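You operate a simulated robot arm through the tools that you are given. There is no shell and no other tool. Be economical: measure what you need, move in short steps, check, and stop when the job is done.

You are at the controls of a simulated two-armed robot. One attempt, no reset.

Task
Take the pack that says "fresh" from the top of the mounting bench and put it on top of the mid card stack. Take the cap off the green tube and lay it down on the top of the grey table. Take the blue squeegee on the top of the grey table and put it away in the top tray of the black tray cart. Put the name strip that says "orders" from the top of the grey table on the top of the vacuum plate and the name strip that says "returns" on the plate of the corner guide. Any order will do. Set down upright: pack, blue squeegee.

It is judged by the outcome, as a careful person would: the job done as asked, and still so three seconds after it is handed in. It fails if anything else is knocked over, pushed out of place, dropped, spilled or broken. A push-on lid holds only when it is set on centred and level and pressed home; a screw cap is set on level and turned clockwise until tight.

Robot
Two 6-joint arms with two-finger parallel grippers on one trunk, on a base that drives. Base frame: it is fixed to the floor where the robot stands at the start and does not move with it; the origin is under the middle of the robot, x ahead of it, y to its left, z up. Readings come in mm, degrees, newtons and seconds.
The left shoulder is at the start at [60, 187, 1172], the right one opposite. With the tool pointing down near the work surface each hand reaches from about 240 to 620 mm from the robot's upright axis, wherever it stands, measured 20 degrees to its own side. Places, roughly: blue squeegee (10x4x8 cm) [-1400, 400, 900]; green tube [-1250, 250, 1000]; name strip [-1000, 1000, 1000]; plate of the corner guide [1500, 0, 900]; top of the vacuum plate [1000, 0, 900]; top tray of the black tray cart [-5200, 3100, 1000]. Payload 1.57 kg a hand.
Tool frame (each hand has its own): the origin (TCP) lies between the finger pads and is the grasp point; the fingertips stand 30 mm ahead of it; z points along the fingers, y is the line along which they close. The gripper opens to 110 mm. The fingers are 24 mm wide and 12 mm thick; the gripper's body (48 by 112 mm) begins 78 mm behind the TCP.
Orientation is that of the tool frame in the base frame, as a unit quaternion [x, y, z, w]. With the fingers straight down and closing along the base's y, the tool's x points along the base's -x, its y along +y and its z along -z.

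Tools
- The arms move only by the tool step_arm. It takes "left_deltas", "right_deltas" or both (then of equal length, played together; a hand with none holds still); each is a list of rows, each an object of numbers (a shift or turn left out is 0, a gripper value left out holds the last): "dx", "dy", "dz": the shift along the tool's x, y, z in mm; "wx", "wy", "wz": the turn, a rotation vector about the tool's x, y, z in degrees. In form: [{"dx": .., "dy": .., "dz": .., "wx": .., "wy": .., "wz": ..}, ...]. A call has 1 to 12 rows; each row is the pose to reach, as a shift and turn from the pose commanded when the call began, along the tool's axes at that moment. "left_grip" and "right_grip" are, for a hand that has rows, the gripper command, from -1 (fully open) to 1 (shut), values between in proportion, set as the call begins (left out, the last holds). A row lasts 0.2 s, in which the tool goes at most 50 mm and 8.6 degrees; a call with a longer step from one row to the next is refused whole, and so is a gripper value outside its range. A pose out of reach is approached as far as the arm can. The call stops where the force on the tool passes 40 N (or 10 N more than at its start, if that is more) or the arm is blocked; 0.2 s more then pass. Each finger travels about 153 mm/s and halts on what it meets, pressing with about 39 N; the grip force reading is that of the motor and also rises with nothing between the fingers. The clock runs only during rows and for 0.2 s after the last one: add rows that repeat a pose to give the fingers time. It gives the time, the measured TCP pose, the force on the tool (base axes), the opening and the grip force at its end, in the units of the frame above (readings bear some noise), with the torque about the TCP (base axes, N m) and any sound that the robot's microphone picked up.
- Cameras (640 x 400 px; columns grow to the right, rows downward): "scene" is now at [11.2, -7.4, 1705]; the picture's right is [-0.07, -1.00, 0.00], its down [-0.82, 0.06, -0.57] and it looks along [0.57, -0.04, -0.82] (base axes); focal length 281 px, centre (320, 200). "left" rides on the left gripper at [70, -16, -141] in its tool frame; the picture's right is [0.23, 0.97, 0.00], its down [-0.86, 0.20, -0.48] and it looks along [-0.47, 0.11, 0.88] (tool axes); focal length 222 px, centre (320, 200). "right" rides on the right gripper at [70, 16, -141] in its tool frame; the picture's right is [-0.23, 0.97, 0.00], its down [-0.86, -0.20, -0.48] and it looks along [-0.47, -0.11, 0.88] (tool axes); focal length 222 px, centre (320, 200). There is no depth. A picture from a camera that has moved, and an enlarged one, comes with that camera's place and axes in the base frame and with its lens.
- snapshot(camera): a new picture of that camera. No time passes.
- raise_lower(by): slides the trunk up (or, below 0, down) by that many mm; the arms and the scene camera ride with it, the base frame stays. It gives what a move gives, with no picture.
- steer(legs): drives the robot by 1 to 6 legs, each [ahead, left, turn to the left] in mm, mm and degrees, along the robot's own axes; the way and the turn of a leg run together, so that a leg with both is an arc; at most 1500 mm and 180 degrees a leg. The arms and the cameras ride along, it lands a little off, and it stops where it bumps. It gives what a move gives.
- head_to(pan, tilt): turns the head with the scene camera to pan (to the left, within 86 degrees either way) and tilt (down, from -29 to 69), counted from straight ahead of the robot. It gives what a move gives.
- enlarge(camera, box): a new picture of the part [left, top, right, bottom] of that camera's present view, enlarged. No time passes.
- finish_job(): hands the job in; it is judged then, once.

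Go step by step. Nothing tells you exact positions but the pictures and the camera data: compare them with the known pose of the tool, close in by small moves and look again before you grip or let go. The budget is 165 turns and 118 pictures, counting those below and the enlarged ones. Unless the task says otherwise, let go and move clear before handing in.

The tools are called after ">>>" by a JSON object that holds its "op" and its "data". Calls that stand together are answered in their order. step_arm: Moves the arms, as the interface text tells. Its arguments: {"type":"object","properties":{"left_deltas":{"type":"array","items":{"type":"object","properties":{"dx":{"type":"number"},"dy":{"type":"number"},"dz":{"type":"number"},"wx":{"type":"number"},"wy":{"type":"number"},"wz":{"type":"number"}}}},"left_grip":{"type":"number"},"right_deltas":{"type":"array","items":{"type":"object","properties":{"dx":{"type":"number"},"dy":{"type":"number"},"dz":{"type":"number"},"wx":{"type":"number"},"wy":{"type":"number"},"wz":{"type":"number"}}}},"right_grip":{"type":"number"}},"required":[]} The other tools are called the same way: raise_lower (by) slides the trunk up or down; steer (legs) drives the base; head_to (pan, tilt) turns the head that bears the scene camera; snapshot (camera) takes a picture; enlarge (camera, box) takes an enlarged picture of a part of a camera's view; finish_job () hands the job in.

At the start:

```text
t: 0.0
left_position: [435.8, 173.2, 1167.4]
left_tcp_rot: [0.001, 1.0, -0.001, 0.0]
left_force: [0.5, -0.8, 0.3]
left_moment: [-0.01, -0.02, 0.0]
left_opening: 109.9
left_grasp_force: 0.1
right_position: [467.3, -156.8, 1124.4]
right_tcp_rot: [0.001, 1.0, 0.0, 0.001]
right_force: [0.6, -0.6, 0.4]
right_moment: [0.0, -0.02, 0.01]
right_opening: 109.9
right_grasp_force: 0.0
trunk travel left (down, up): [-800.0, 190.0]
robot x, y, heading: [3.2, 0.8, 0.1]
head pan, tilt: [-4.3, 55.4]
```

scene: 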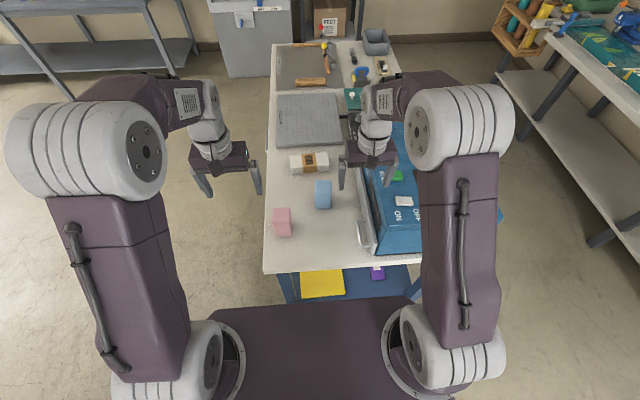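
right: 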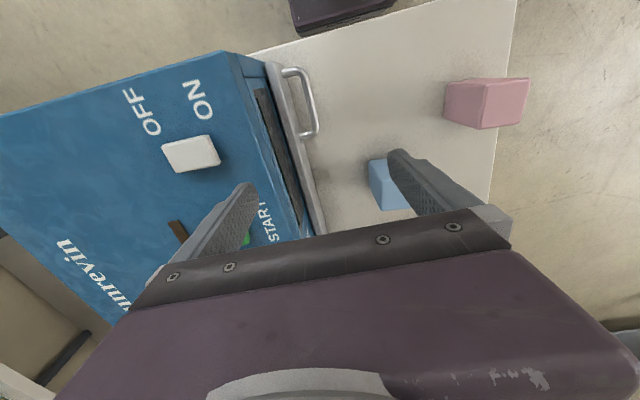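
left: 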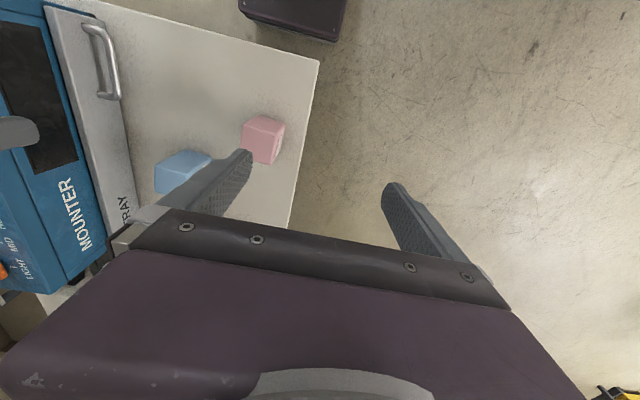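

I see a bench ahead with a blue mounter machine, pink and blue blocks and a grey plate. I'll look closer at the bench and around.

>>> {"op": "enlarge", "data": {"camera": "scene", "box": [250, 30, 430, 280]}}

>>> {"op": "head_to", "data": {"pan": 80, "tilt": 25}}

>>> {"op": "snapshot", "data": {"camera": "scene"}}

>>> {"op": "head_to", "data": {"pan": 0, "tilt": 25}}

>>> {"op": "snapshot", "data": {"camera": "scene"}}

```text
1.60 times, centred on (340, 155) of scene
camera zoom: at [11.2, -7.4, 1705.0], right [-0.07, -1.0, 0.0], down [-0.82, 0.06, -0.57], along [0.57, -0.04, -0.82], focal length 449 px, centre (288, 272)
```

zoom: 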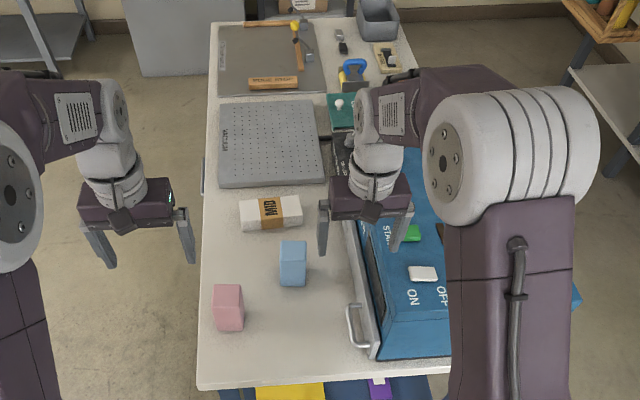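

```text
t: 1.6
left_position: [435.4, 173.3, 1167.9]
left_tcp_rot: [0.0, 1.0, -0.002, 0.0]
left_force: [0.4, -0.8, -0.2]
left_moment: [-0.02, -0.02, -0.01]
left_opening: 110.1
left_grasp_force: 0.2
right_position: [465.7, -157.7, 1123.5]
right_tcp_rot: [0.0, 1.0, 0.0, 0.0]
right_force: [-0.5, 0.4, 0.2]
right_moment: [0.04, 0.02, -0.01]
right_opening: 110.0
right_grasp_force: 0.1
trunk travel left (down, up): [-800.0, 190.0]
robot x, y, heading: [-3.0, -2.9, 0.1]
head pan, tilt: [80.0, 25.0]
```

```text
113 pictures are left
camera scene: at [-44.2, 88.7, 1749.4], right [0.98, -0.17, 0.0], down [-0.07, -0.42, -0.91], along [0.16, 0.89, -0.42], focal length 281 px, centre (320, 200)
```

scene: 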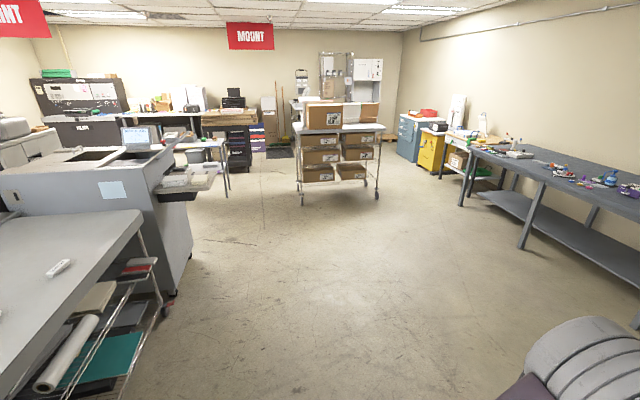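

```text
t: 3.1
left_position: [436.1, 174.4, 1168.3]
left_tcp_rot: [0.0, 1.0, -0.001, -0.001]
left_force: [-0.3, 0.7, 0.4]
left_moment: [0.03, 0.04, 0.0]
left_opening: 109.9
left_grasp_force: 0.1
right_position: [465.8, -157.4, 1123.6]
right_tcp_rot: [-0.001, 1.0, 0.0, -0.001]
right_force: [0.6, -0.4, -0.4]
right_moment: [-0.03, 0.0, -0.03]
right_opening: 110.1
right_grasp_force: 0.2
trunk travel left (down, up): [-800.0, 190.0]
robot x, y, heading: [2.5, 2.0, 0.0]
head pan, tilt: [0.0, 25.0]
```

```text
112 pictures are left
camera scene: at [31.8, -1.9, 1749.5], right [0.0, -1.0, 0.0], down [-0.42, 0.0, -0.91], along [0.91, 0.0, -0.42], focal length 281 px, centre (320, 200)
```

scene: 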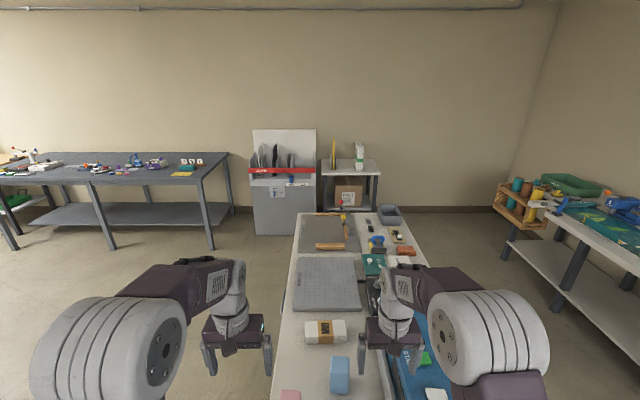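

The banded white block reads "MID" — likely the mid card stack; the pink and blue packs need reading. I'll zoom in on them.

>>> {"op": "enlarge", "data": {"camera": "left", "box": [130, 90, 310, 210]}}

>>> {"op": "enlarge", "data": {"camera": "right", "box": [350, 50, 550, 220]}}

>>> {"op": "enlarge", "data": {"camera": "scene", "box": [270, 200, 440, 400]}}

```text
3.33 times, centred on (220, 150) of left
camera zoom: at [364.7, 157.4, 1309.2], right [-0.23, 0.97, 0.0], down [0.86, 0.2, 0.48], along [0.47, 0.11, -0.88], focal length 740 px, centre (653, 367)
```

zoom: 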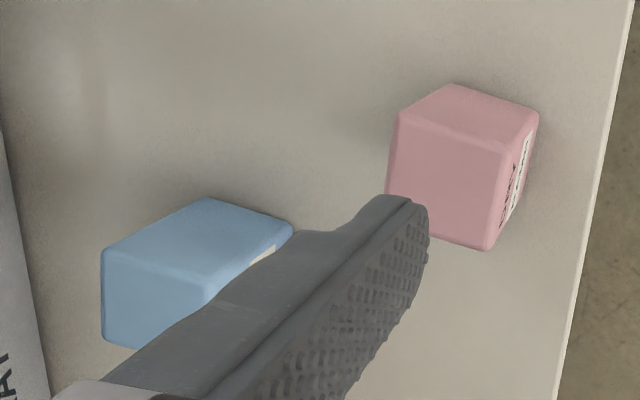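

```text
2.35 times, centred on (450, 135) of right
camera zoom: at [396.8, -141.1, 1265.6], right [0.23, 0.97, 0.0], down [0.86, -0.2, 0.48], along [0.47, -0.11, -0.88], focal length 523 px, centre (14, 353)
```

zoom: 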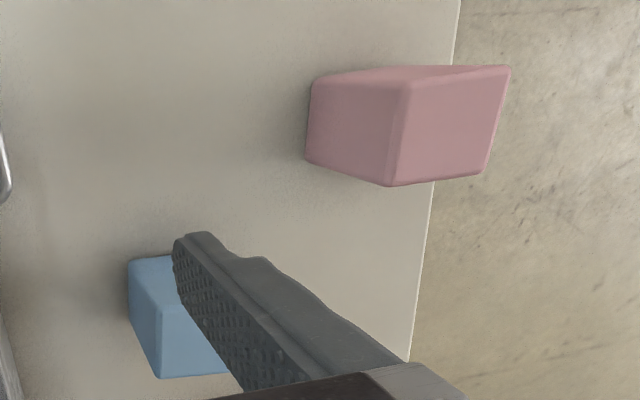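

```text
2.00 times, centred on (355, 300) of scene
camera zoom: at [31.8, -1.9, 1749.5], right [0.0, -1.0, 0.0], down [-0.42, 0.0, -0.91], along [0.91, 0.0, -0.42], focal length 561 px, centre (250, 0)
```

zoom: 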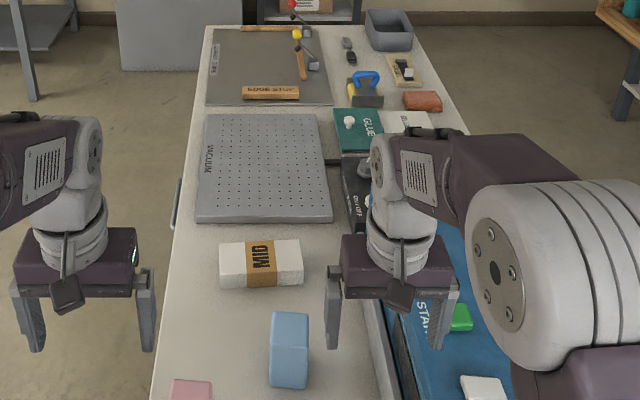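

>>> {"op": "head_to", "data": {"pan": 0, "tilt": 69}}

>>> {"op": "snapshot", "data": {"camera": "scene"}}

>>> {"op": "step_arm", "data": {"left_deltas": [{"dy": 40, "wx": -8}, {"dy": 80, "wx": -16}, {"dy": 120, "wx": -24}, {"dy": 160, "wx": -32}, {"dy": 180, "wx": -40}]}}

>>> {"op": "snapshot", "data": {"camera": "left"}}

```text
t: 4.2
left_position: [434.7, 172.3, 1167.5]
left_tcp_rot: [0.001, 1.0, -0.001, 0.0]
left_force: [0.1, 0.7, -0.6]
left_moment: [-0.02, 0.01, 0.02]
left_opening: 110.0
left_grasp_force: 0.0
right_position: [467.3, -156.9, 1122.8]
right_tcp_rot: [0.0, 1.0, 0.0, 0.0]
right_force: [-0.4, -0.6, 0.9]
right_moment: [0.0, 0.01, 0.01]
right_opening: 110.1
right_grasp_force: 0.2
trunk travel left (down, up): [-800.0, 190.0]
robot x, y, heading: [-1.8, -1.8, -0.1]
head pan, tilt: [0.0, 68.8]
```

```text
108 pictures are left
camera scene: at [-4.3, -2.0, 1690.1], right [0.0, -1.0, 0.0], down [-0.93, 0.0, -0.36], along [0.36, 0.0, -0.93], focal length 281 px, centre (320, 200)
```

scene: 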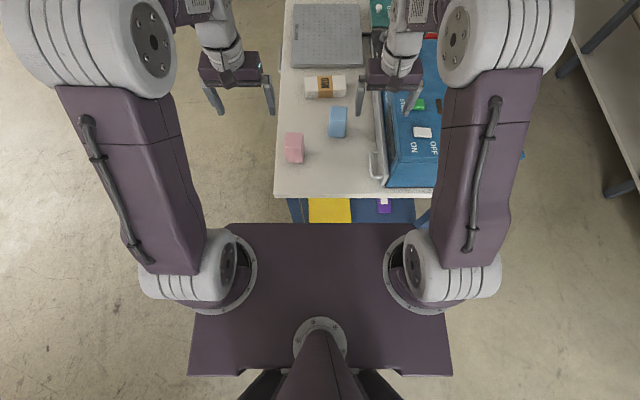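

```text
t: 5.4
left_position: [435.0, 354.0, 1168.5]
left_tcp_rot: [0.002, 0.939, 0.343, 0.0]
left_force: [0.0, 0.7, 0.5]
left_moment: [0.03, 0.02, 0.01]
left_opening: 110.2
left_grasp_force: 0.1
right_position: [467.0, -157.4, 1123.5]
right_tcp_rot: [0.0, 1.0, 0.0, 0.001]
right_force: [0.1, 0.0, 0.8]
right_moment: [-0.01, -0.03, 0.02]
right_opening: 110.0
right_grasp_force: 0.1
trunk travel left (down, up): [-800.0, 190.0]
robot x, y, heading: [-0.9, 0.4, 0.0]
head pan, tilt: [0.0, 68.8]
```

```text
107 pictures are left
camera left: at [365.0, 250.0, 1266.0], right [-0.23, 0.75, 0.63], down [0.85, -0.16, 0.49], along [0.47, 0.65, -0.6], focal length 222 px, centre (320, 200)
```

left: 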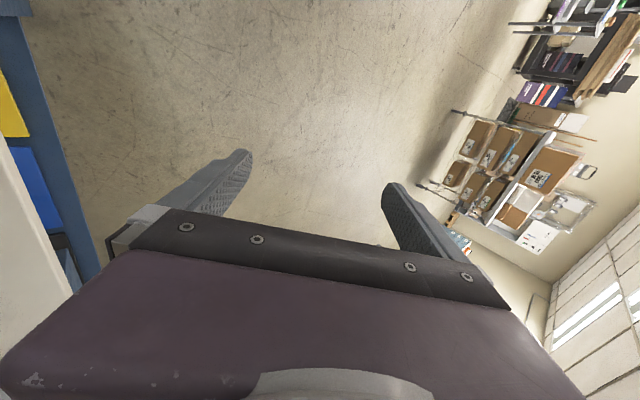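

>>> {"op": "step_arm", "data": {"left_deltas": [{"wx": 8}, {"wx": 16}, {"wx": 24}, {"wx": 32}, {"wx": 40}, {"wx": 48}, {"wx": 56}, {"wx": 64}, {"wx": 72}, {"wx": 80}, {"wx": 88}]}}

>>> {"op": "snapshot", "data": {"camera": "left"}}

```text
t: 7.8
left_position: [437.0, 354.5, 1167.2]
left_tcp_rot: [0.001, 0.912, -0.409, -0.001]
left_force: [-0.5, 0.4, 0.2]
left_moment: [-0.01, -0.02, 0.02]
left_opening: 110.2
left_grasp_force: 0.1
right_position: [467.7, -156.8, 1124.5]
right_tcp_rot: [0.0, 1.0, -0.001, 0.001]
right_force: [0.7, -0.3, 0.7]
right_moment: [0.01, 0.02, 0.0]
right_opening: 109.7
right_grasp_force: 0.1
trunk travel left (down, up): [-800.0, 190.0]
robot x, y, heading: [0.6, 1.7, 0.2]
head pan, tilt: [0.0, 68.8]
```

```text
106 pictures are left
camera left: at [365.3, 449.3, 1273.8], right [-0.23, 0.65, -0.73], down [0.86, 0.49, 0.17], along [0.47, -0.58, -0.67], focal length 222 px, centre (320, 200)
```

left: 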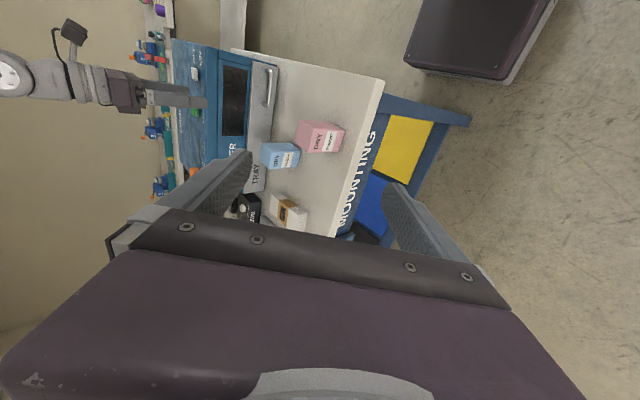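

>>> {"op": "enlarge", "data": {"camera": "left", "box": [245, 110, 365, 185]}}

```text
5.33 times, centred on (305, 148) of left
camera zoom: at [365.3, 449.3, 1273.8], right [-0.23, 0.65, -0.73], down [0.86, 0.49, 0.17], along [0.47, -0.58, -0.67], focal length 1185 px, centre (400, 480)
```

zoom: 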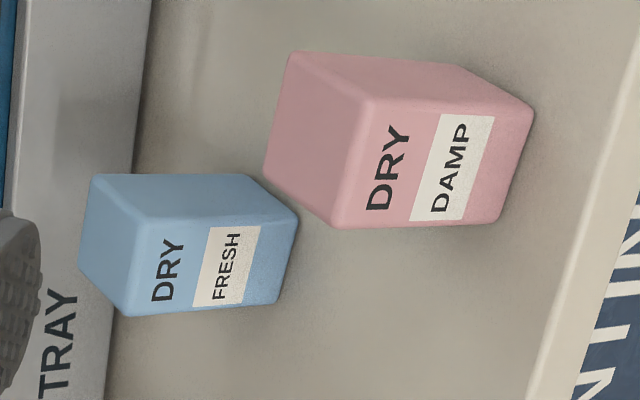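

Blue is the FRESH pack; target is the MID stack at about (765,-20). I'll drive round to the bench's left side, facing it, where all bench spots are in reach.

>>> {"op": "step_arm", "data": {"left_deltas": [{"wx": -8}, {"wx": -16}, {"wx": -24}, {"wx": -32}, {"wx": -40}, {"wx": -48}]}}

>>> {"op": "steer", "data": {"legs": [[0, 750, 0], [690, 0, 0], [0, 0, -90]]}}

>>> {"op": "head_to", "data": {"pan": 0, "tilt": 50}}

>>> {"op": "snapshot", "data": {"camera": "scene"}}

```text
t: 9.2
left_position: [434.3, 352.7, 1167.6]
left_tcp_rot: [0.0, 1.0, 0.001, 0.001]
left_force: [0.7, -0.3, -0.5]
left_moment: [0.02, -0.01, 0.01]
left_opening: 110.1
left_grasp_force: 0.1
right_position: [466.9, -157.8, 1124.1]
right_tcp_rot: [0.001, 1.0, 0.0, 0.001]
right_force: [0.5, 0.3, 0.1]
right_moment: [0.02, 0.02, -0.01]
right_opening: 109.8
right_grasp_force: 0.0
trunk travel left (down, up): [-800.0, 190.0]
robot x, y, heading: [2.0, 2.8, 0.1]
head pan, tilt: [0.0, 68.8]
```

```text
t: 20.5
left_position: [1040.2, 318.0, 1166.9]
left_tcp_rot: [0.709, 0.705, -0.001, -0.001]
left_force: [-0.2, -0.3, -0.7]
left_moment: [-0.01, 0.03, 0.0]
left_opening: 110.0
left_grasp_force: 0.1
right_position: [527.9, 290.1, 1125.0]
right_tcp_rot: [0.709, 0.705, 0.0, 0.001]
right_force: [-0.1, 0.4, 0.9]
right_moment: [-0.01, -0.01, 0.02]
right_opening: 110.2
right_grasp_force: 0.0
trunk travel left (down, up): [-800.0, 190.0]
robot x, y, heading: [688.9, 754.4, -90.2]
head pan, tilt: [0.0, 68.8]
```

```text
t: 21.4
left_position: [1040.0, 318.5, 1167.5]
left_tcp_rot: [0.709, 0.705, 0.0, 0.0]
left_force: [0.2, 0.3, -1.1]
left_moment: [-0.02, -0.01, 0.0]
left_opening: 110.0
left_grasp_force: 0.1
right_position: [528.7, 289.9, 1123.1]
right_tcp_rot: [0.709, 0.705, 0.001, 0.0]
right_force: [-0.4, 0.1, -1.2]
right_moment: [-0.01, 0.01, 0.01]
right_opening: 109.9
right_grasp_force: 0.1
trunk travel left (down, up): [-800.0, 190.0]
robot x, y, heading: [689.1, 758.1, -90.3]
head pan, tilt: [0.0, 50.0]
```

```text
104 pictures are left
camera scene: at [688.0, 735.6, 1711.9], right [-1.0, 0.0, 0.0], down [0.0, 0.77, -0.64], along [0.0, -0.64, -0.77], focal length 281 px, centre (320, 200)
```

scene: 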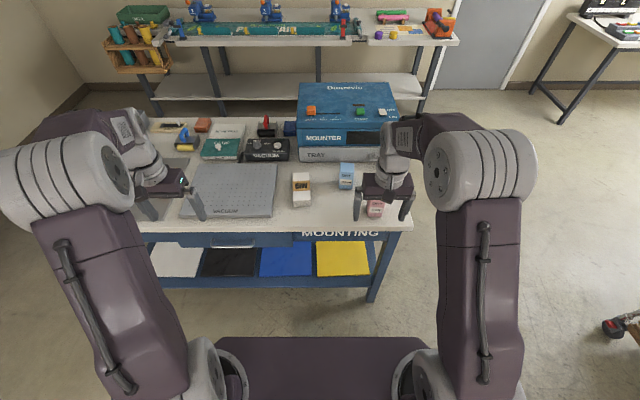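

>>> {"op": "steer", "data": {"legs": [[300, 0, 0]]}}

>>> {"op": "head_to", "data": {"pan": 0, "tilt": 55}}

>>> {"op": "snapshot", "data": {"camera": "scene"}}

>>> {"op": "snapshot", "data": {"camera": "right"}}

```text
t: 23.4
left_position: [1036.9, 20.2, 1169.0]
left_tcp_rot: [0.71, 0.704, -0.001, 0.0]
left_force: [0.5, 0.3, -0.1]
left_moment: [0.0, 0.0, -0.02]
left_opening: 109.9
left_grasp_force: 0.3
right_position: [526.3, -7.6, 1124.7]
right_tcp_rot: [0.709, 0.705, 0.001, 0.001]
right_force: [-0.3, -0.4, -1.2]
right_moment: [0.01, 0.0, 0.01]
right_opening: 109.9
right_grasp_force: 0.0
trunk travel left (down, up): [-800.0, 190.0]
robot x, y, heading: [686.6, 456.7, -90.4]
head pan, tilt: [0.0, 50.0]
```

```text
t: 24.1
left_position: [1036.9, 18.7, 1167.0]
left_tcp_rot: [0.709, 0.705, -0.001, -0.001]
left_force: [0.5, 0.7, 0.3]
left_moment: [0.02, -0.02, -0.02]
left_opening: 109.9
left_grasp_force: 0.0
right_position: [526.0, -8.7, 1124.1]
right_tcp_rot: [0.71, 0.705, 0.0, 0.0]
right_force: [0.4, 0.9, 0.4]
right_moment: [0.01, 0.02, 0.01]
right_opening: 110.0
right_grasp_force: 0.0
trunk travel left (down, up): [-800.0, 190.0]
robot x, y, heading: [686.1, 457.0, -90.6]
head pan, tilt: [0.0, 55.0]
```

```text
103 pictures are left
camera scene: at [686.2, 442.7, 1705.5], right [-1.0, 0.01, 0.0], down [0.01, 0.82, -0.57], along [0.0, -0.57, -0.82], focal length 281 px, centre (320, 200)
```

scene: 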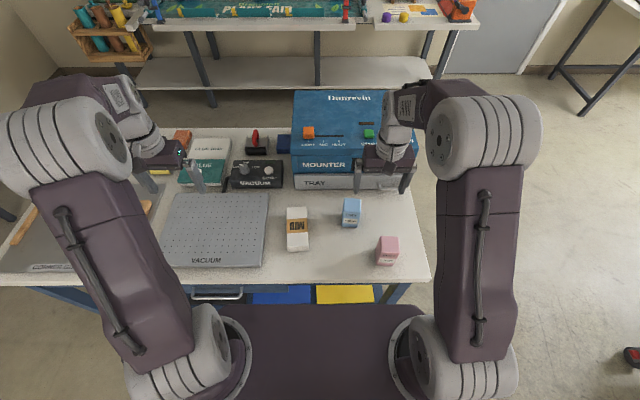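

```text
102 pictures are left
camera right: at [542.6, 61.1, 1265.6], right [0.97, -0.23, 0.0], down [-0.21, -0.85, 0.48], along [-0.11, -0.47, -0.88], focal length 222 px, centre (320, 200)
```

right: 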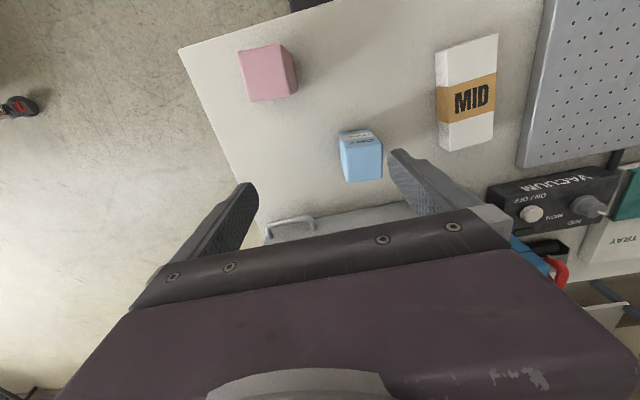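

>>> {"op": "enlarge", "data": {"camera": "scene", "box": [270, 180, 410, 270]}}

>>> {"op": "enlarge", "data": {"camera": "right", "box": [310, 20, 510, 200]}}

```text
4.44 times, centred on (340, 225) of scene
camera zoom: at [686.2, 442.7, 1705.5], right [-1.0, 0.01, 0.0], down [0.01, 0.82, -0.57], along [0.0, -0.57, -0.82], focal length 1247 px, centre (231, 89)
```

zoom: 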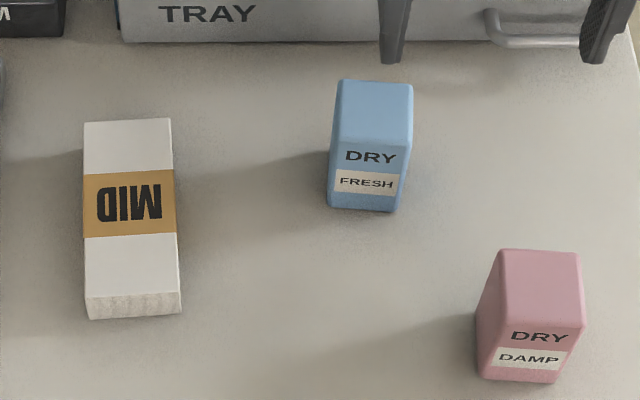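

```text
2.22 times, centred on (410, 110) of right
camera zoom: at [542.6, 61.1, 1265.6], right [0.97, -0.23, 0.0], down [-0.21, -0.85, 0.48], along [-0.11, -0.47, -0.88], focal length 494 px, centre (120, 400)
```

zoom: 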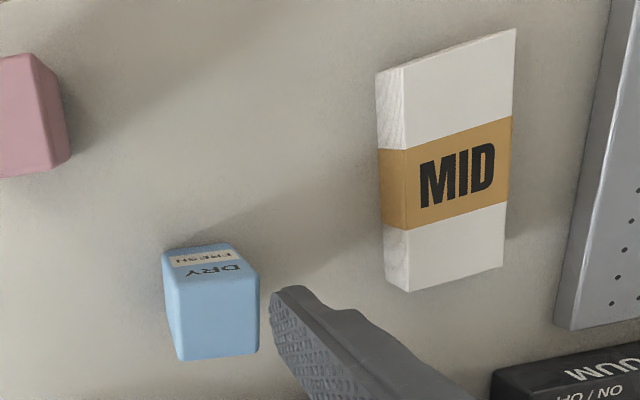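

Blue pack is at about (582,-63), top ~945, and the MID stack top is ~900 centred (761,-15). I move the right hand above the pack and check.

>>> {"op": "step_arm", "data": {"right_deltas": [{"dx": -25, "dy": 25, "dz": 20}, {"dx": -54, "dy": 56, "dz": 50, "wz": 3}, {"dx": -54, "dy": 56, "dz": 90, "wz": 3}, {"dx": -54, "dy": 56, "dz": 120, "wz": 3}, {"dx": -54, "dy": 56, "dz": 120, "wz": 3}], "right_grip": -1}}

>>> {"op": "snapshot", "data": {"camera": "right"}}

>>> {"op": "enlarge", "data": {"camera": "scene", "box": [270, 130, 430, 260]}}

```text
refused: row 2 steps farther than a row can; nothing moved
```

```text
99 pictures are left
camera right: at [542.6, 61.1, 1265.6], right [0.97, -0.23, 0.0], down [-0.21, -0.85, 0.48], along [-0.11, -0.47, -0.88], focal length 222 px, centre (320, 200)
```

right: 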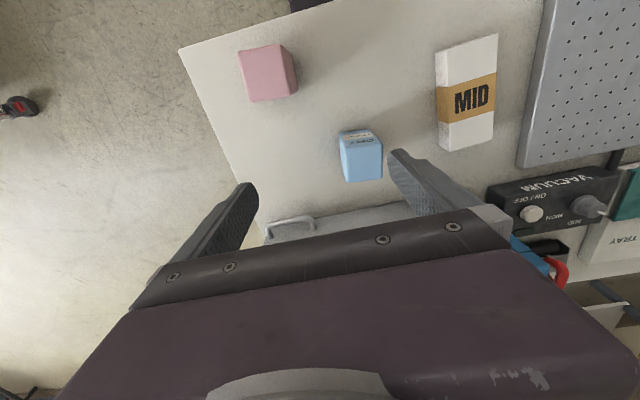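

```text
3.08 times, centred on (350, 195) of scene
camera zoom: at [686.2, 442.7, 1705.5], right [-1.0, 0.01, 0.0], down [0.01, 0.82, -0.57], along [0.0, -0.57, -0.82], focal length 864 px, centre (228, 215)
```

zoom: 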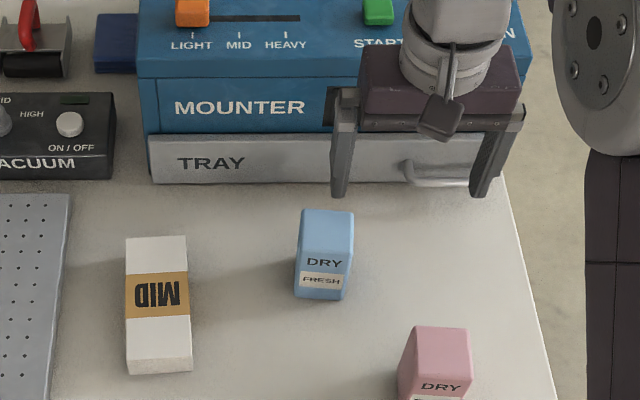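

>>> {"op": "step_arm", "data": {"right_deltas": [{"dx": -20, "dy": 20, "dz": 20}, {"dx": -40, "dy": 40, "dz": 45}, {"dx": -54, "dy": 56, "dz": 80, "wz": 3}, {"dx": -54, "dy": 56, "dz": 120, "wz": 3}, {"dx": -54, "dy": 56, "dz": 120, "wz": 3}], "right_grip": -1}}

>>> {"op": "snapshot", "data": {"camera": "right"}}

>>> {"op": "enlarge", "data": {"camera": "scene", "box": [270, 130, 430, 260]}}

```text
t: 25.2
left_position: [1036.3, 19.4, 1167.4]
left_tcp_rot: [0.71, 0.705, -0.001, 0.0]
left_force: [0.3, -0.4, -1.2]
left_moment: [0.02, -0.02, -0.02]
left_opening: 109.9
left_grasp_force: 0.1
right_position: [581.8, -62.7, 1002.7]
right_tcp_rot: [0.728, 0.686, -0.001, 0.0]
right_force: [0.3, 0.0, -0.4]
right_moment: [0.01, 0.02, 0.03]
right_opening: 110.0
right_grasp_force: 0.1
trunk travel left (down, up): [-800.0, 190.0]
robot x, y, heading: [688.4, 459.0, -90.2]
head pan, tilt: [0.0, 55.0]
```

```text
97 pictures are left
camera right: at [602.0, 5.9, 1145.4], right [0.96, -0.28, 0.0], down [-0.25, -0.84, 0.48], along [-0.14, -0.46, -0.88], focal length 222 px, centre (320, 200)
```

right: 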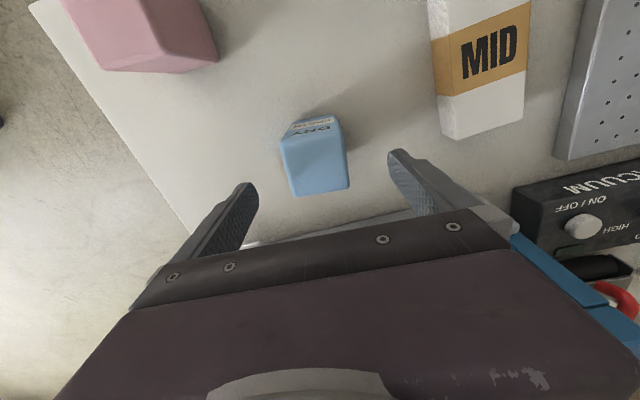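

```text
3.08 times, centred on (350, 195) of scene
camera zoom: at [686.4, 443.1, 1705.5], right [-1.0, 0.01, 0.0], down [0.01, 0.82, -0.57], along [0.0, -0.57, -0.82], focal length 864 px, centre (228, 215)
```

zoom: 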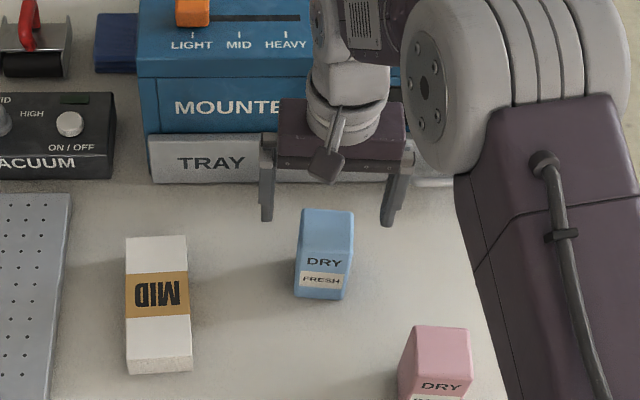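

Aligned within a few mm; lowering to grip.

>>> {"op": "step_arm", "data": {"right_deltas": [{"dy": -4, "dz": 40, "wz": 1}, {"dy": -4, "dz": 70, "wz": 1}, {"dy": -4, "dz": 90, "wz": 1}, {"dy": -4, "dz": 90, "wz": 1}]}}

>>> {"op": "step_arm", "data": {"right_deltas": [{}, {}, {}], "right_grip": 1}}

>>> {"op": "step_arm", "data": {"right_deltas": [{"dz": -30}, {"dz": -70}, {"dz": -100}, {"dz": -100}]}}

>>> {"op": "snapshot", "data": {"camera": "right"}}

```text
t: 26.2
left_position: [1036.8, 19.2, 1168.5]
left_tcp_rot: [0.71, 0.705, -0.001, 0.0]
left_force: [-0.4, -0.4, 0.1]
left_moment: [0.02, -0.02, 0.0]
left_opening: 109.9
left_grasp_force: 0.1
right_position: [577.5, -63.9, 913.3]
right_tcp_rot: [0.733, 0.68, 0.0, 0.001]
right_force: [-0.6, 0.1, -0.4]
right_moment: [-0.04, -0.01, 0.01]
right_opening: 110.1
right_grasp_force: 0.1
trunk travel left (down, up): [-800.0, 190.0]
robot x, y, heading: [686.0, 456.6, -90.3]
head pan, tilt: [0.0, 55.0]
```

```text
t: 27.1
left_position: [1038.1, 19.0, 1168.7]
left_tcp_rot: [0.71, 0.704, 0.0, -0.001]
left_force: [0.4, -0.8, -0.3]
left_moment: [0.0, -0.02, 0.0]
left_opening: 110.0
left_grasp_force: 0.1
right_position: [577.3, -63.8, 912.5]
right_tcp_rot: [0.734, 0.679, -0.001, -0.001]
right_force: [0.8, -0.1, -0.3]
right_moment: [-0.01, -0.02, -0.04]
right_opening: 55.8
right_grasp_force: 39.1
trunk travel left (down, up): [-800.0, 190.0]
robot x, y, heading: [687.1, 456.6, -90.5]
head pan, tilt: [0.0, 55.0]
```

```text
t: 28.1
left_position: [1037.4, 18.3, 1168.6]
left_tcp_rot: [0.709, 0.705, 0.0, -0.001]
left_force: [-0.4, -0.2, -0.3]
left_moment: [-0.02, 0.01, -0.01]
left_opening: 109.8
left_grasp_force: 0.1
right_position: [577.0, -62.8, 1014.2]
right_tcp_rot: [0.734, 0.68, 0.0, -0.001]
right_force: [-0.2, -0.8, -2.1]
right_moment: [0.04, 0.0, -0.01]
right_opening: 55.7
right_grasp_force: 39.2
trunk travel left (down, up): [-800.0, 190.0]
robot x, y, heading: [683.2, 457.7, -90.3]
head pan, tilt: [0.0, 55.0]
```

```text
95 pictures are left
camera right: at [598.7, 5.4, 1156.1], right [0.95, -0.3, 0.0], down [-0.26, -0.84, 0.48], along [-0.14, -0.46, -0.88], focal length 222 px, centre (320, 200)
```

right: 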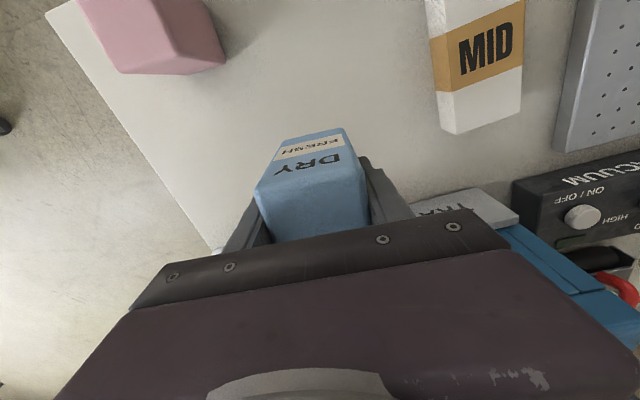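

>>> {"op": "step_arm", "data": {"right_deltas": [{"dx": 15, "dy": 40}, {"dx": 30, "dy": 80, "wz": -2}, {"dx": 45, "dy": 120, "wz": -4}, {"dx": 60, "dy": 160, "wz": -6}, {"dx": 60, "dy": 179, "wz": -8}, {"dx": 60, "dy": 179, "dz": 30, "wz": -8}, {"dx": 60, "dy": 179, "dz": 30, "wz": -8}]}}

>>> {"op": "snapshot", "data": {"camera": "right"}}

>>> {"op": "enlarge", "data": {"camera": "scene", "box": [230, 130, 390, 260]}}

```text
t: 29.6
left_position: [1036.9, 20.0, 1167.4]
left_tcp_rot: [0.709, 0.705, -0.001, -0.001]
left_force: [-0.2, 0.1, 0.1]
left_moment: [0.0, -0.01, 0.0]
left_opening: 109.9
left_grasp_force: 0.0
right_position: [760.5, -16.2, 983.1]
right_tcp_rot: [0.685, 0.728, 0.0, 0.0]
right_force: [-0.3, 0.2, -1.3]
right_moment: [-0.01, 0.0, 0.03]
right_opening: 55.6
right_grasp_force: 38.7
trunk travel left (down, up): [-800.0, 190.0]
robot x, y, heading: [686.4, 452.7, -90.4]
head pan, tilt: [0.0, 55.0]
```

```text
94 pictures are left
camera right: at [772.8, 54.7, 1124.1], right [0.99, -0.17, 0.0], down [-0.15, -0.87, 0.48], along [-0.08, -0.47, -0.88], focal length 222 px, centre (320, 200)
```

right: 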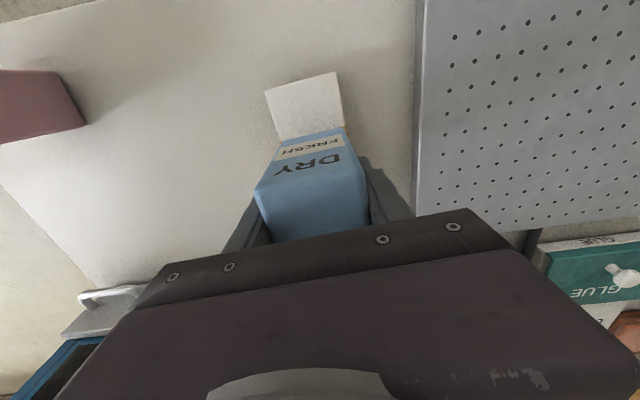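

```text
3.08 times, centred on (310, 195) of scene
camera zoom: at [686.8, 442.8, 1705.5], right [-1.0, 0.01, 0.0], down [0.01, 0.82, -0.57], along [0.0, -0.57, -0.82], focal length 864 px, centre (351, 215)
```

zoom: 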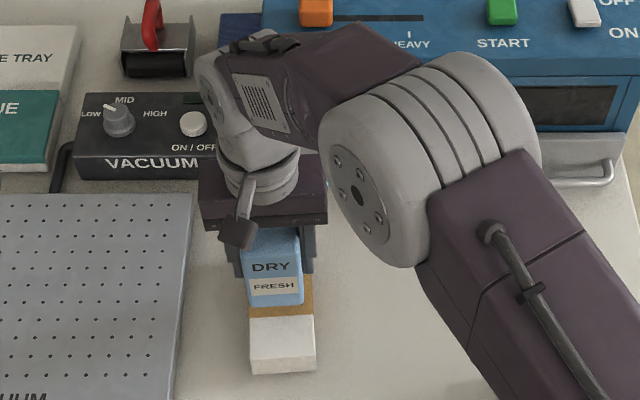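

Centred over the stack; lowering gently.

>>> {"op": "step_arm", "data": {"right_deltas": [{"dz": 10}, {"dz": 20}, {"dz": 26}, {"dz": 28}]}}

```text
t: 30.6
left_position: [1037.1, 18.7, 1168.1]
left_tcp_rot: [0.71, 0.705, -0.001, 0.0]
left_force: [0.5, -0.2, 0.2]
left_moment: [0.0, 0.02, 0.01]
left_opening: 110.0
left_grasp_force: 0.0
right_position: [759.7, -16.8, 956.7]
right_tcp_rot: [0.684, 0.729, 0.0, 0.0]
right_force: [0.0, -0.1, -3.1]
right_moment: [0.0, 0.02, -0.01]
right_opening: 56.0
right_grasp_force: 39.2
trunk travel left (down, up): [-800.0, 190.0]
robot x, y, heading: [686.9, 456.7, -90.2]
head pan, tilt: [0.0, 55.0]
```

>>> {"op": "step_arm", "data": {"right_deltas": [{"dz": 1.5}, {"dz": 3}, {"dz": 3}]}}

>>> {"op": "enlarge", "data": {"camera": "scene", "box": [270, 190, 330, 230]}}

```text
t: 31.4
left_position: [1037.4, 18.7, 1168.8]
left_tcp_rot: [0.71, 0.704, -0.001, 0.0]
left_force: [-0.7, -0.5, -0.5]
left_moment: [-0.03, -0.03, 0.01]
left_opening: 109.8
left_grasp_force: 0.0
right_position: [761.4, -17.3, 952.0]
right_tcp_rot: [0.685, 0.729, 0.0, 0.0]
right_force: [0.3, -0.8, -1.9]
right_moment: [0.0, -0.02, -0.02]
right_opening: 55.7
right_grasp_force: 38.5
trunk travel left (down, up): [-800.0, 190.0]
robot x, y, heading: [685.9, 456.3, -90.2]
head pan, tilt: [0.0, 55.0]
```

```text
10.00 times, centred on (300, 210) of scene
camera zoom: at [686.5, 442.4, 1705.5], right [-1.0, 0.01, 0.0], down [0.01, 0.82, -0.57], along [0.0, -0.57, -0.82], focal length 2806 px, centre (520, 100)
```

zoom: 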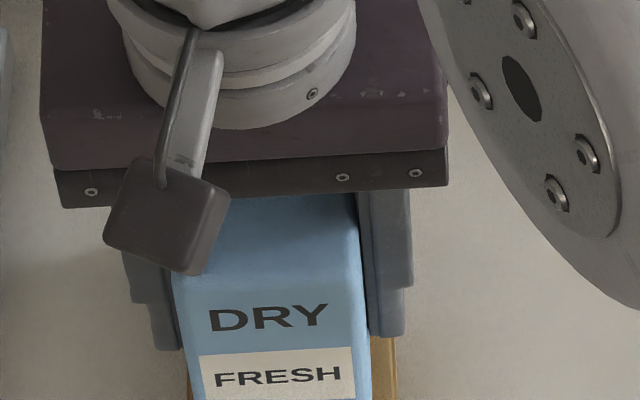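

>>> {"op": "step_arm", "data": {"right_deltas": [{"dz": 1}, {"dz": 2}, {"dz": 3}, {"dz": 4}]}}

```text
t: 32.5
left_position: [1036.5, 21.3, 1169.9]
left_tcp_rot: [0.709, 0.705, -0.001, 0.0]
left_force: [0.4, 0.3, -1.2]
left_moment: [0.0, -0.02, -0.03]
left_opening: 110.0
left_grasp_force: 0.0
right_position: [759.6, -16.5, 952.0]
right_tcp_rot: [0.685, 0.729, -0.001, 0.003]
right_force: [-1.6, -2.8, 18.2]
right_moment: [0.52, 0.38, 0.06]
right_opening: 55.8
right_grasp_force: 39.4
trunk travel left (down, up): [-800.0, 190.0]
robot x, y, heading: [686.5, 454.8, -90.4]
head pan, tilt: [0.0, 55.0]
```

Contact (18 N up). I'll ease up 2 mm, release and rise.

>>> {"op": "step_arm", "data": {"right_deltas": [{"dz": -2.5}, {"dz": -2.5}]}}

>>> {"op": "step_arm", "data": {"right_deltas": [{}, {}, {}], "right_grip": 0}}

>>> {"op": "step_arm", "data": {"right_deltas": [{"dz": -30}, {"dz": -70}, {"dz": -110}, {"dz": -150}, {"dz": -190}, {"dz": -200, "dy": -40}, {"dz": -200, "dy": -80}, {"dz": -200, "dy": -120}, {"dz": -200, "dy": -160}]}}

>>> {"op": "enlarge", "data": {"camera": "scene", "box": [160, 130, 400, 280]}}

```text
t: 33.0
left_position: [1037.9, 18.4, 1168.9]
left_tcp_rot: [0.71, 0.704, 0.0, -0.001]
left_force: [-0.3, 0.3, -0.8]
left_moment: [-0.01, -0.05, 0.03]
left_opening: 110.0
left_grasp_force: 0.1
right_position: [760.2, -16.6, 950.6]
right_tcp_rot: [0.684, 0.729, 0.0, -0.001]
right_force: [-0.1, -3.0, 9.2]
right_moment: [-0.08, 0.0, -0.02]
right_opening: 56.0
right_grasp_force: 39.2
trunk travel left (down, up): [-800.0, 190.0]
robot x, y, heading: [689.4, 455.9, -90.3]
head pan, tilt: [0.0, 55.0]
```

```text
t: 33.9
left_position: [1036.8, 19.9, 1167.7]
left_tcp_rot: [0.71, 0.705, 0.0, -0.001]
left_force: [0.1, 0.0, -0.1]
left_moment: [-0.01, -0.04, 0.02]
left_opening: 110.1
left_grasp_force: 0.0
right_position: [760.8, -16.1, 951.5]
right_tcp_rot: [0.684, 0.729, 0.0, 0.0]
right_force: [0.3, 0.9, -1.1]
right_moment: [0.02, 0.01, 0.03]
right_opening: 56.0
right_grasp_force: 7.4
trunk travel left (down, up): [-800.0, 190.0]
robot x, y, heading: [684.9, 458.1, -90.7]
head pan, tilt: [0.0, 55.0]
```

```text
t: 35.9
left_position: [1034.0, 19.2, 1168.3]
left_tcp_rot: [0.709, 0.705, 0.0, -0.001]
left_force: [-1.4, 0.4, 0.4]
left_moment: [0.0, -0.01, 0.02]
left_opening: 110.1
left_grasp_force: 0.0
right_position: [599.3, -27.2, 1151.2]
right_tcp_rot: [0.684, 0.729, 0.0, 0.0]
right_force: [-0.6, 0.4, 0.2]
right_moment: [-0.02, -0.03, 0.01]
right_opening: 54.9
right_grasp_force: 0.2
trunk travel left (down, up): [-800.0, 190.0]
robot x, y, heading: [690.3, 454.1, -90.3]
head pan, tilt: [0.0, 55.0]
```

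```text
2.67 times, centred on (280, 205) of scene
camera zoom: at [684.1, 442.6, 1705.5], right [-1.0, 0.01, 0.0], down [0.01, 0.82, -0.57], along [0.0, -0.57, -0.82], focal length 748 px, centre (427, 187)
```

zoom: 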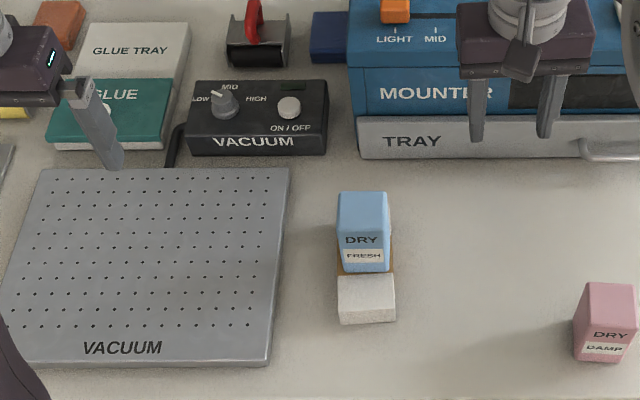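

Pack stands on the MID stack. Now I back out, turn to face -x and look for the grey table.

>>> {"op": "steer", "data": {"legs": [[-400, 0, 0], [0, 0, -90]]}}

>>> {"op": "head_to", "data": {"pan": 0, "tilt": 30}}

>>> {"op": "snapshot", "data": {"camera": "scene"}}

```text
t: 42.2
left_position: [246.8, 514.5, 1167.5]
left_tcp_rot: [1.0, -0.01, 0.0, -0.001]
left_force: [0.2, -0.4, 0.0]
left_moment: [0.01, -0.02, 0.0]
left_opening: 109.8
left_grasp_force: 0.1
right_position: [206.5, 951.4, 1152.2]
right_tcp_rot: [1.0, 0.024, 0.0, 0.0]
right_force: [0.1, 0.5, 0.1]
right_moment: [0.0, 0.0, 0.02]
right_opening: 55.0
right_grasp_force: 0.2
trunk travel left (down, up): [-800.0, 190.0]
robot x, y, heading: [689.4, 860.6, 178.8]
head pan, tilt: [0.0, 55.0]
```

```text
t: 43.1
left_position: [248.1, 514.5, 1168.0]
left_tcp_rot: [1.0, -0.011, 0.0, -0.001]
left_force: [0.6, -0.3, 0.1]
left_moment: [-0.04, 0.02, -0.01]
left_opening: 110.0
left_grasp_force: 0.1
right_position: [207.4, 951.9, 1151.7]
right_tcp_rot: [1.0, 0.024, -0.001, 0.0]
right_force: [0.3, 0.6, -0.1]
right_moment: [0.0, -0.01, 0.03]
right_opening: 55.3
right_grasp_force: 0.0
trunk travel left (down, up): [-800.0, 190.0]
robot x, y, heading: [689.4, 858.9, 179.1]
head pan, tilt: [0.0, 30.0]
```

```text
90 pictures are left
camera scene: at [658.8, 857.8, 1741.4], right [0.02, 1.0, 0.0], down [0.5, -0.01, -0.87], along [-0.87, 0.02, -0.5], focal length 281 px, centre (320, 200)
```

scene: 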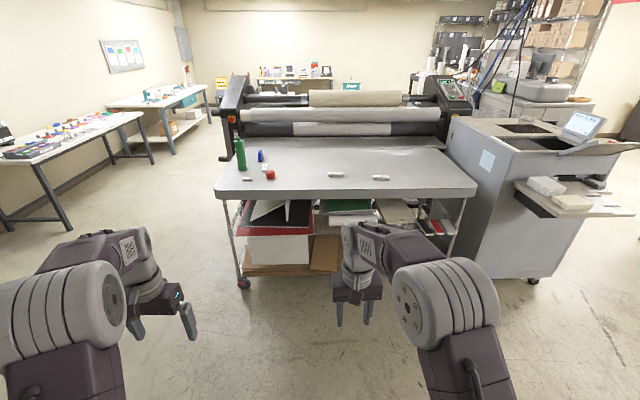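

>>> {"op": "enlarge", "data": {"camera": "scene", "box": [210, 120, 480, 290]}}

```text
2.35 times, centred on (345, 205) of scene
camera zoom: at [658.8, 857.8, 1741.4], right [0.02, 1.0, 0.0], down [0.5, -0.01, -0.87], along [-0.87, 0.02, -0.5], focal length 660 px, centre (261, 188)
```

zoom: 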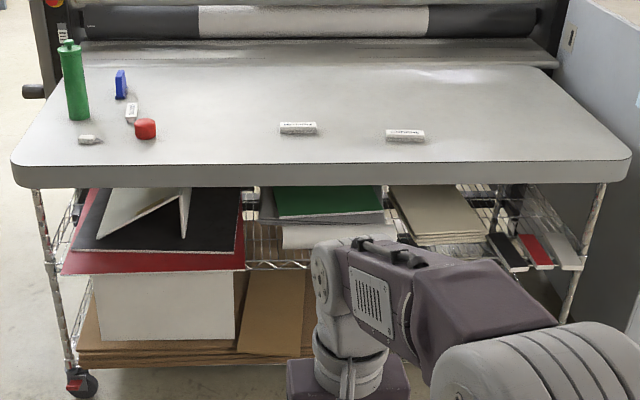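

>>> {"op": "steer", "data": {"legs": [[1100, 0, 0.9], [0, 300, 0]]}}

>>> {"op": "head_to", "data": {"pan": 0, "tilt": 42}}

>>> {"op": "snapshot", "data": {"camera": "scene"}}

```text
t: 50.4
left_position: [-850.7, 232.0, 1168.1]
left_tcp_rot: [1.0, -0.008, 0.0, 0.001]
left_force: [0.7, -1.1, -0.5]
left_moment: [-0.01, 0.03, 0.05]
left_opening: 110.2
left_grasp_force: 0.2
right_position: [-893.1, 668.2, 1151.0]
right_tcp_rot: [1.0, 0.027, -0.001, 0.0]
right_force: [0.2, 0.3, 0.7]
right_moment: [0.0, 0.0, 0.0]
right_opening: 55.0
right_grasp_force: 0.1
trunk travel left (down, up): [-800.0, 190.0]
robot x, y, heading: [-409.6, 575.7, 179.4]
head pan, tilt: [0.0, 30.0]
```

```text
t: 51.1
left_position: [-850.2, 229.7, 1168.3]
left_tcp_rot: [1.0, -0.009, -0.001, -0.001]
left_force: [-0.8, 0.2, -0.6]
left_moment: [-0.01, 0.01, 0.01]
left_opening: 110.1
left_grasp_force: 0.0
right_position: [-892.0, 665.9, 1150.6]
right_tcp_rot: [1.0, 0.028, 0.0, 0.0]
right_force: [0.0, -1.1, -1.2]
right_moment: [0.0, 0.02, -0.01]
right_opening: 55.2
right_grasp_force: 0.0
trunk travel left (down, up): [-800.0, 190.0]
robot x, y, heading: [-413.7, 574.6, 179.3]
head pan, tilt: [0.0, 42.0]
```

```text
88 pictures are left
camera scene: at [-434.2, 574.6, 1723.3], right [0.01, 1.0, 0.0], down [0.67, -0.01, -0.74], along [-0.74, 0.01, -0.67], focal length 281 px, centre (320, 200)
```

scene: 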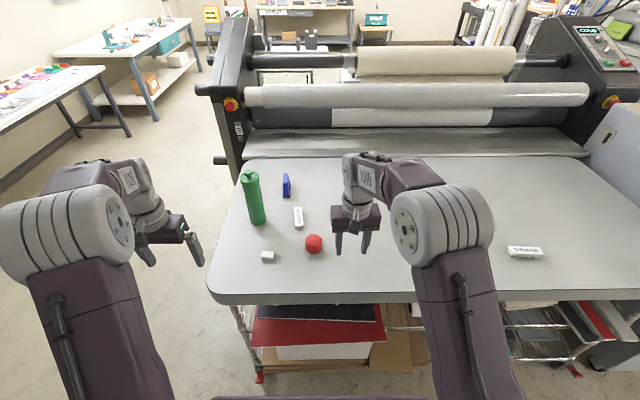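

>>> {"op": "enlarge", "data": {"camera": "scene", "box": [220, 150, 350, 280]}}

>>> {"op": "enlarge", "data": {"camera": "scene", "box": [490, 230, 560, 270]}}

```text
3.08 times, centred on (285, 215) of scene
camera zoom: at [-434.2, 574.6, 1723.3], right [0.01, 1.0, 0.0], down [0.67, -0.01, -0.74], along [-0.74, 0.01, -0.67], focal length 864 px, centre (428, 154)
```

zoom: 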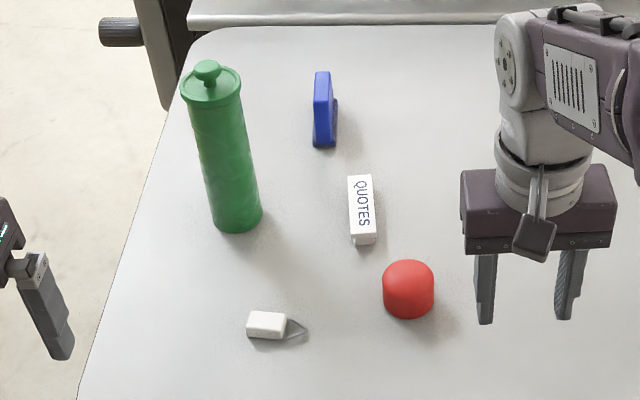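

```text
9.14 times, centred on (525, 250) of scene
camera zoom: at [-434.2, 574.6, 1723.3], right [0.01, 1.0, 0.0], down [0.67, -0.01, -0.74], along [-0.74, 0.01, -0.67], focal length 2566 px, centre (-1554, -257)
```

zoom: 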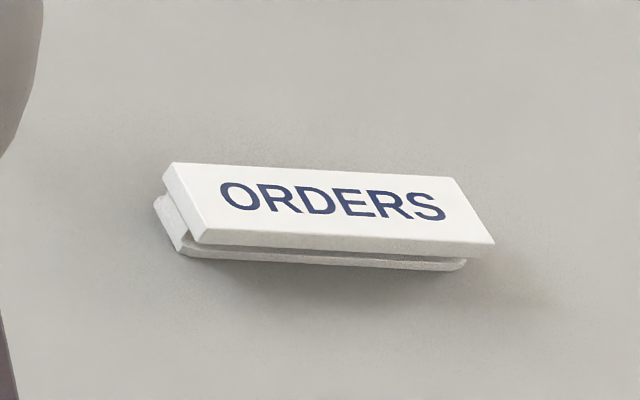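

ORDERS strip found at about (-1087,1360), RETURNS probably at y≈1012; tube, squeegee near the table's left end. The table's left side gives better reach, so I drive there facing +y.

>>> {"op": "steer", "data": {"legs": [[0, 1030, 0.6], [850, 0, 0], [0, 0, -90]]}}

>>> {"op": "head_to", "data": {"pan": 0, "tilt": 50}}

>>> {"op": "snapshot", "data": {"camera": "scene"}}

```text
t: 64.4
left_position: [-1635.1, -46.8, 1168.4]
left_tcp_rot: [0.714, -0.7, 0.0, 0.0]
left_force: [0.3, 1.2, 0.9]
left_moment: [0.0, 0.02, -0.01]
left_opening: 109.9
left_grasp_force: 0.0
right_position: [-1200.1, 10.2, 1151.8]
right_tcp_rot: [0.738, -0.675, 0.0, 0.0]
right_force: [-0.1, -0.4, -0.4]
right_moment: [0.02, 0.02, 0.02]
right_opening: 55.0
right_grasp_force: 0.1
trunk travel left (down, up): [-800.0, 190.0]
robot x, y, heading: [-1272.8, -475.4, 91.1]
head pan, tilt: [0.0, 42.0]
```

```text
t: 65.1
left_position: [-1634.5, -47.5, 1168.8]
left_tcp_rot: [0.714, -0.7, 0.0, -0.001]
left_force: [0.4, -0.3, -0.1]
left_moment: [-0.02, -0.01, 0.0]
left_opening: 109.9
left_grasp_force: 0.1
right_position: [-1199.0, 10.7, 1152.3]
right_tcp_rot: [0.738, -0.675, 0.001, 0.0]
right_force: [0.7, -0.5, 0.6]
right_moment: [-0.02, 0.04, 0.03]
right_opening: 55.0
right_grasp_force: 0.0
trunk travel left (down, up): [-800.0, 190.0]
robot x, y, heading: [-1270.2, -472.5, 91.0]
head pan, tilt: [0.0, 50.0]
```

```text
85 pictures are left
camera scene: at [-1272.9, -459.9, 1712.0], right [1.0, 0.02, 0.0], down [0.02, -0.77, -0.64], along [-0.01, 0.64, -0.77], focal length 281 px, centre (320, 200)
```

scene: 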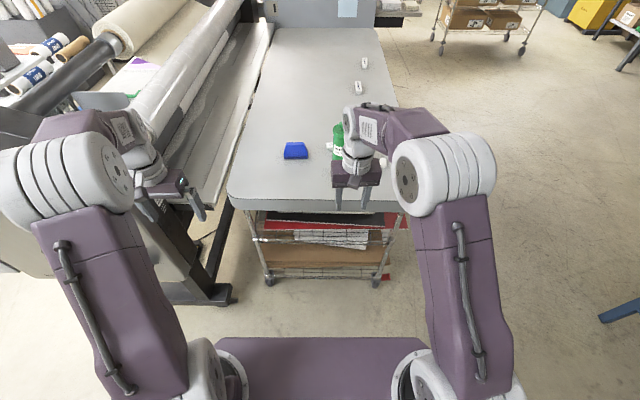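

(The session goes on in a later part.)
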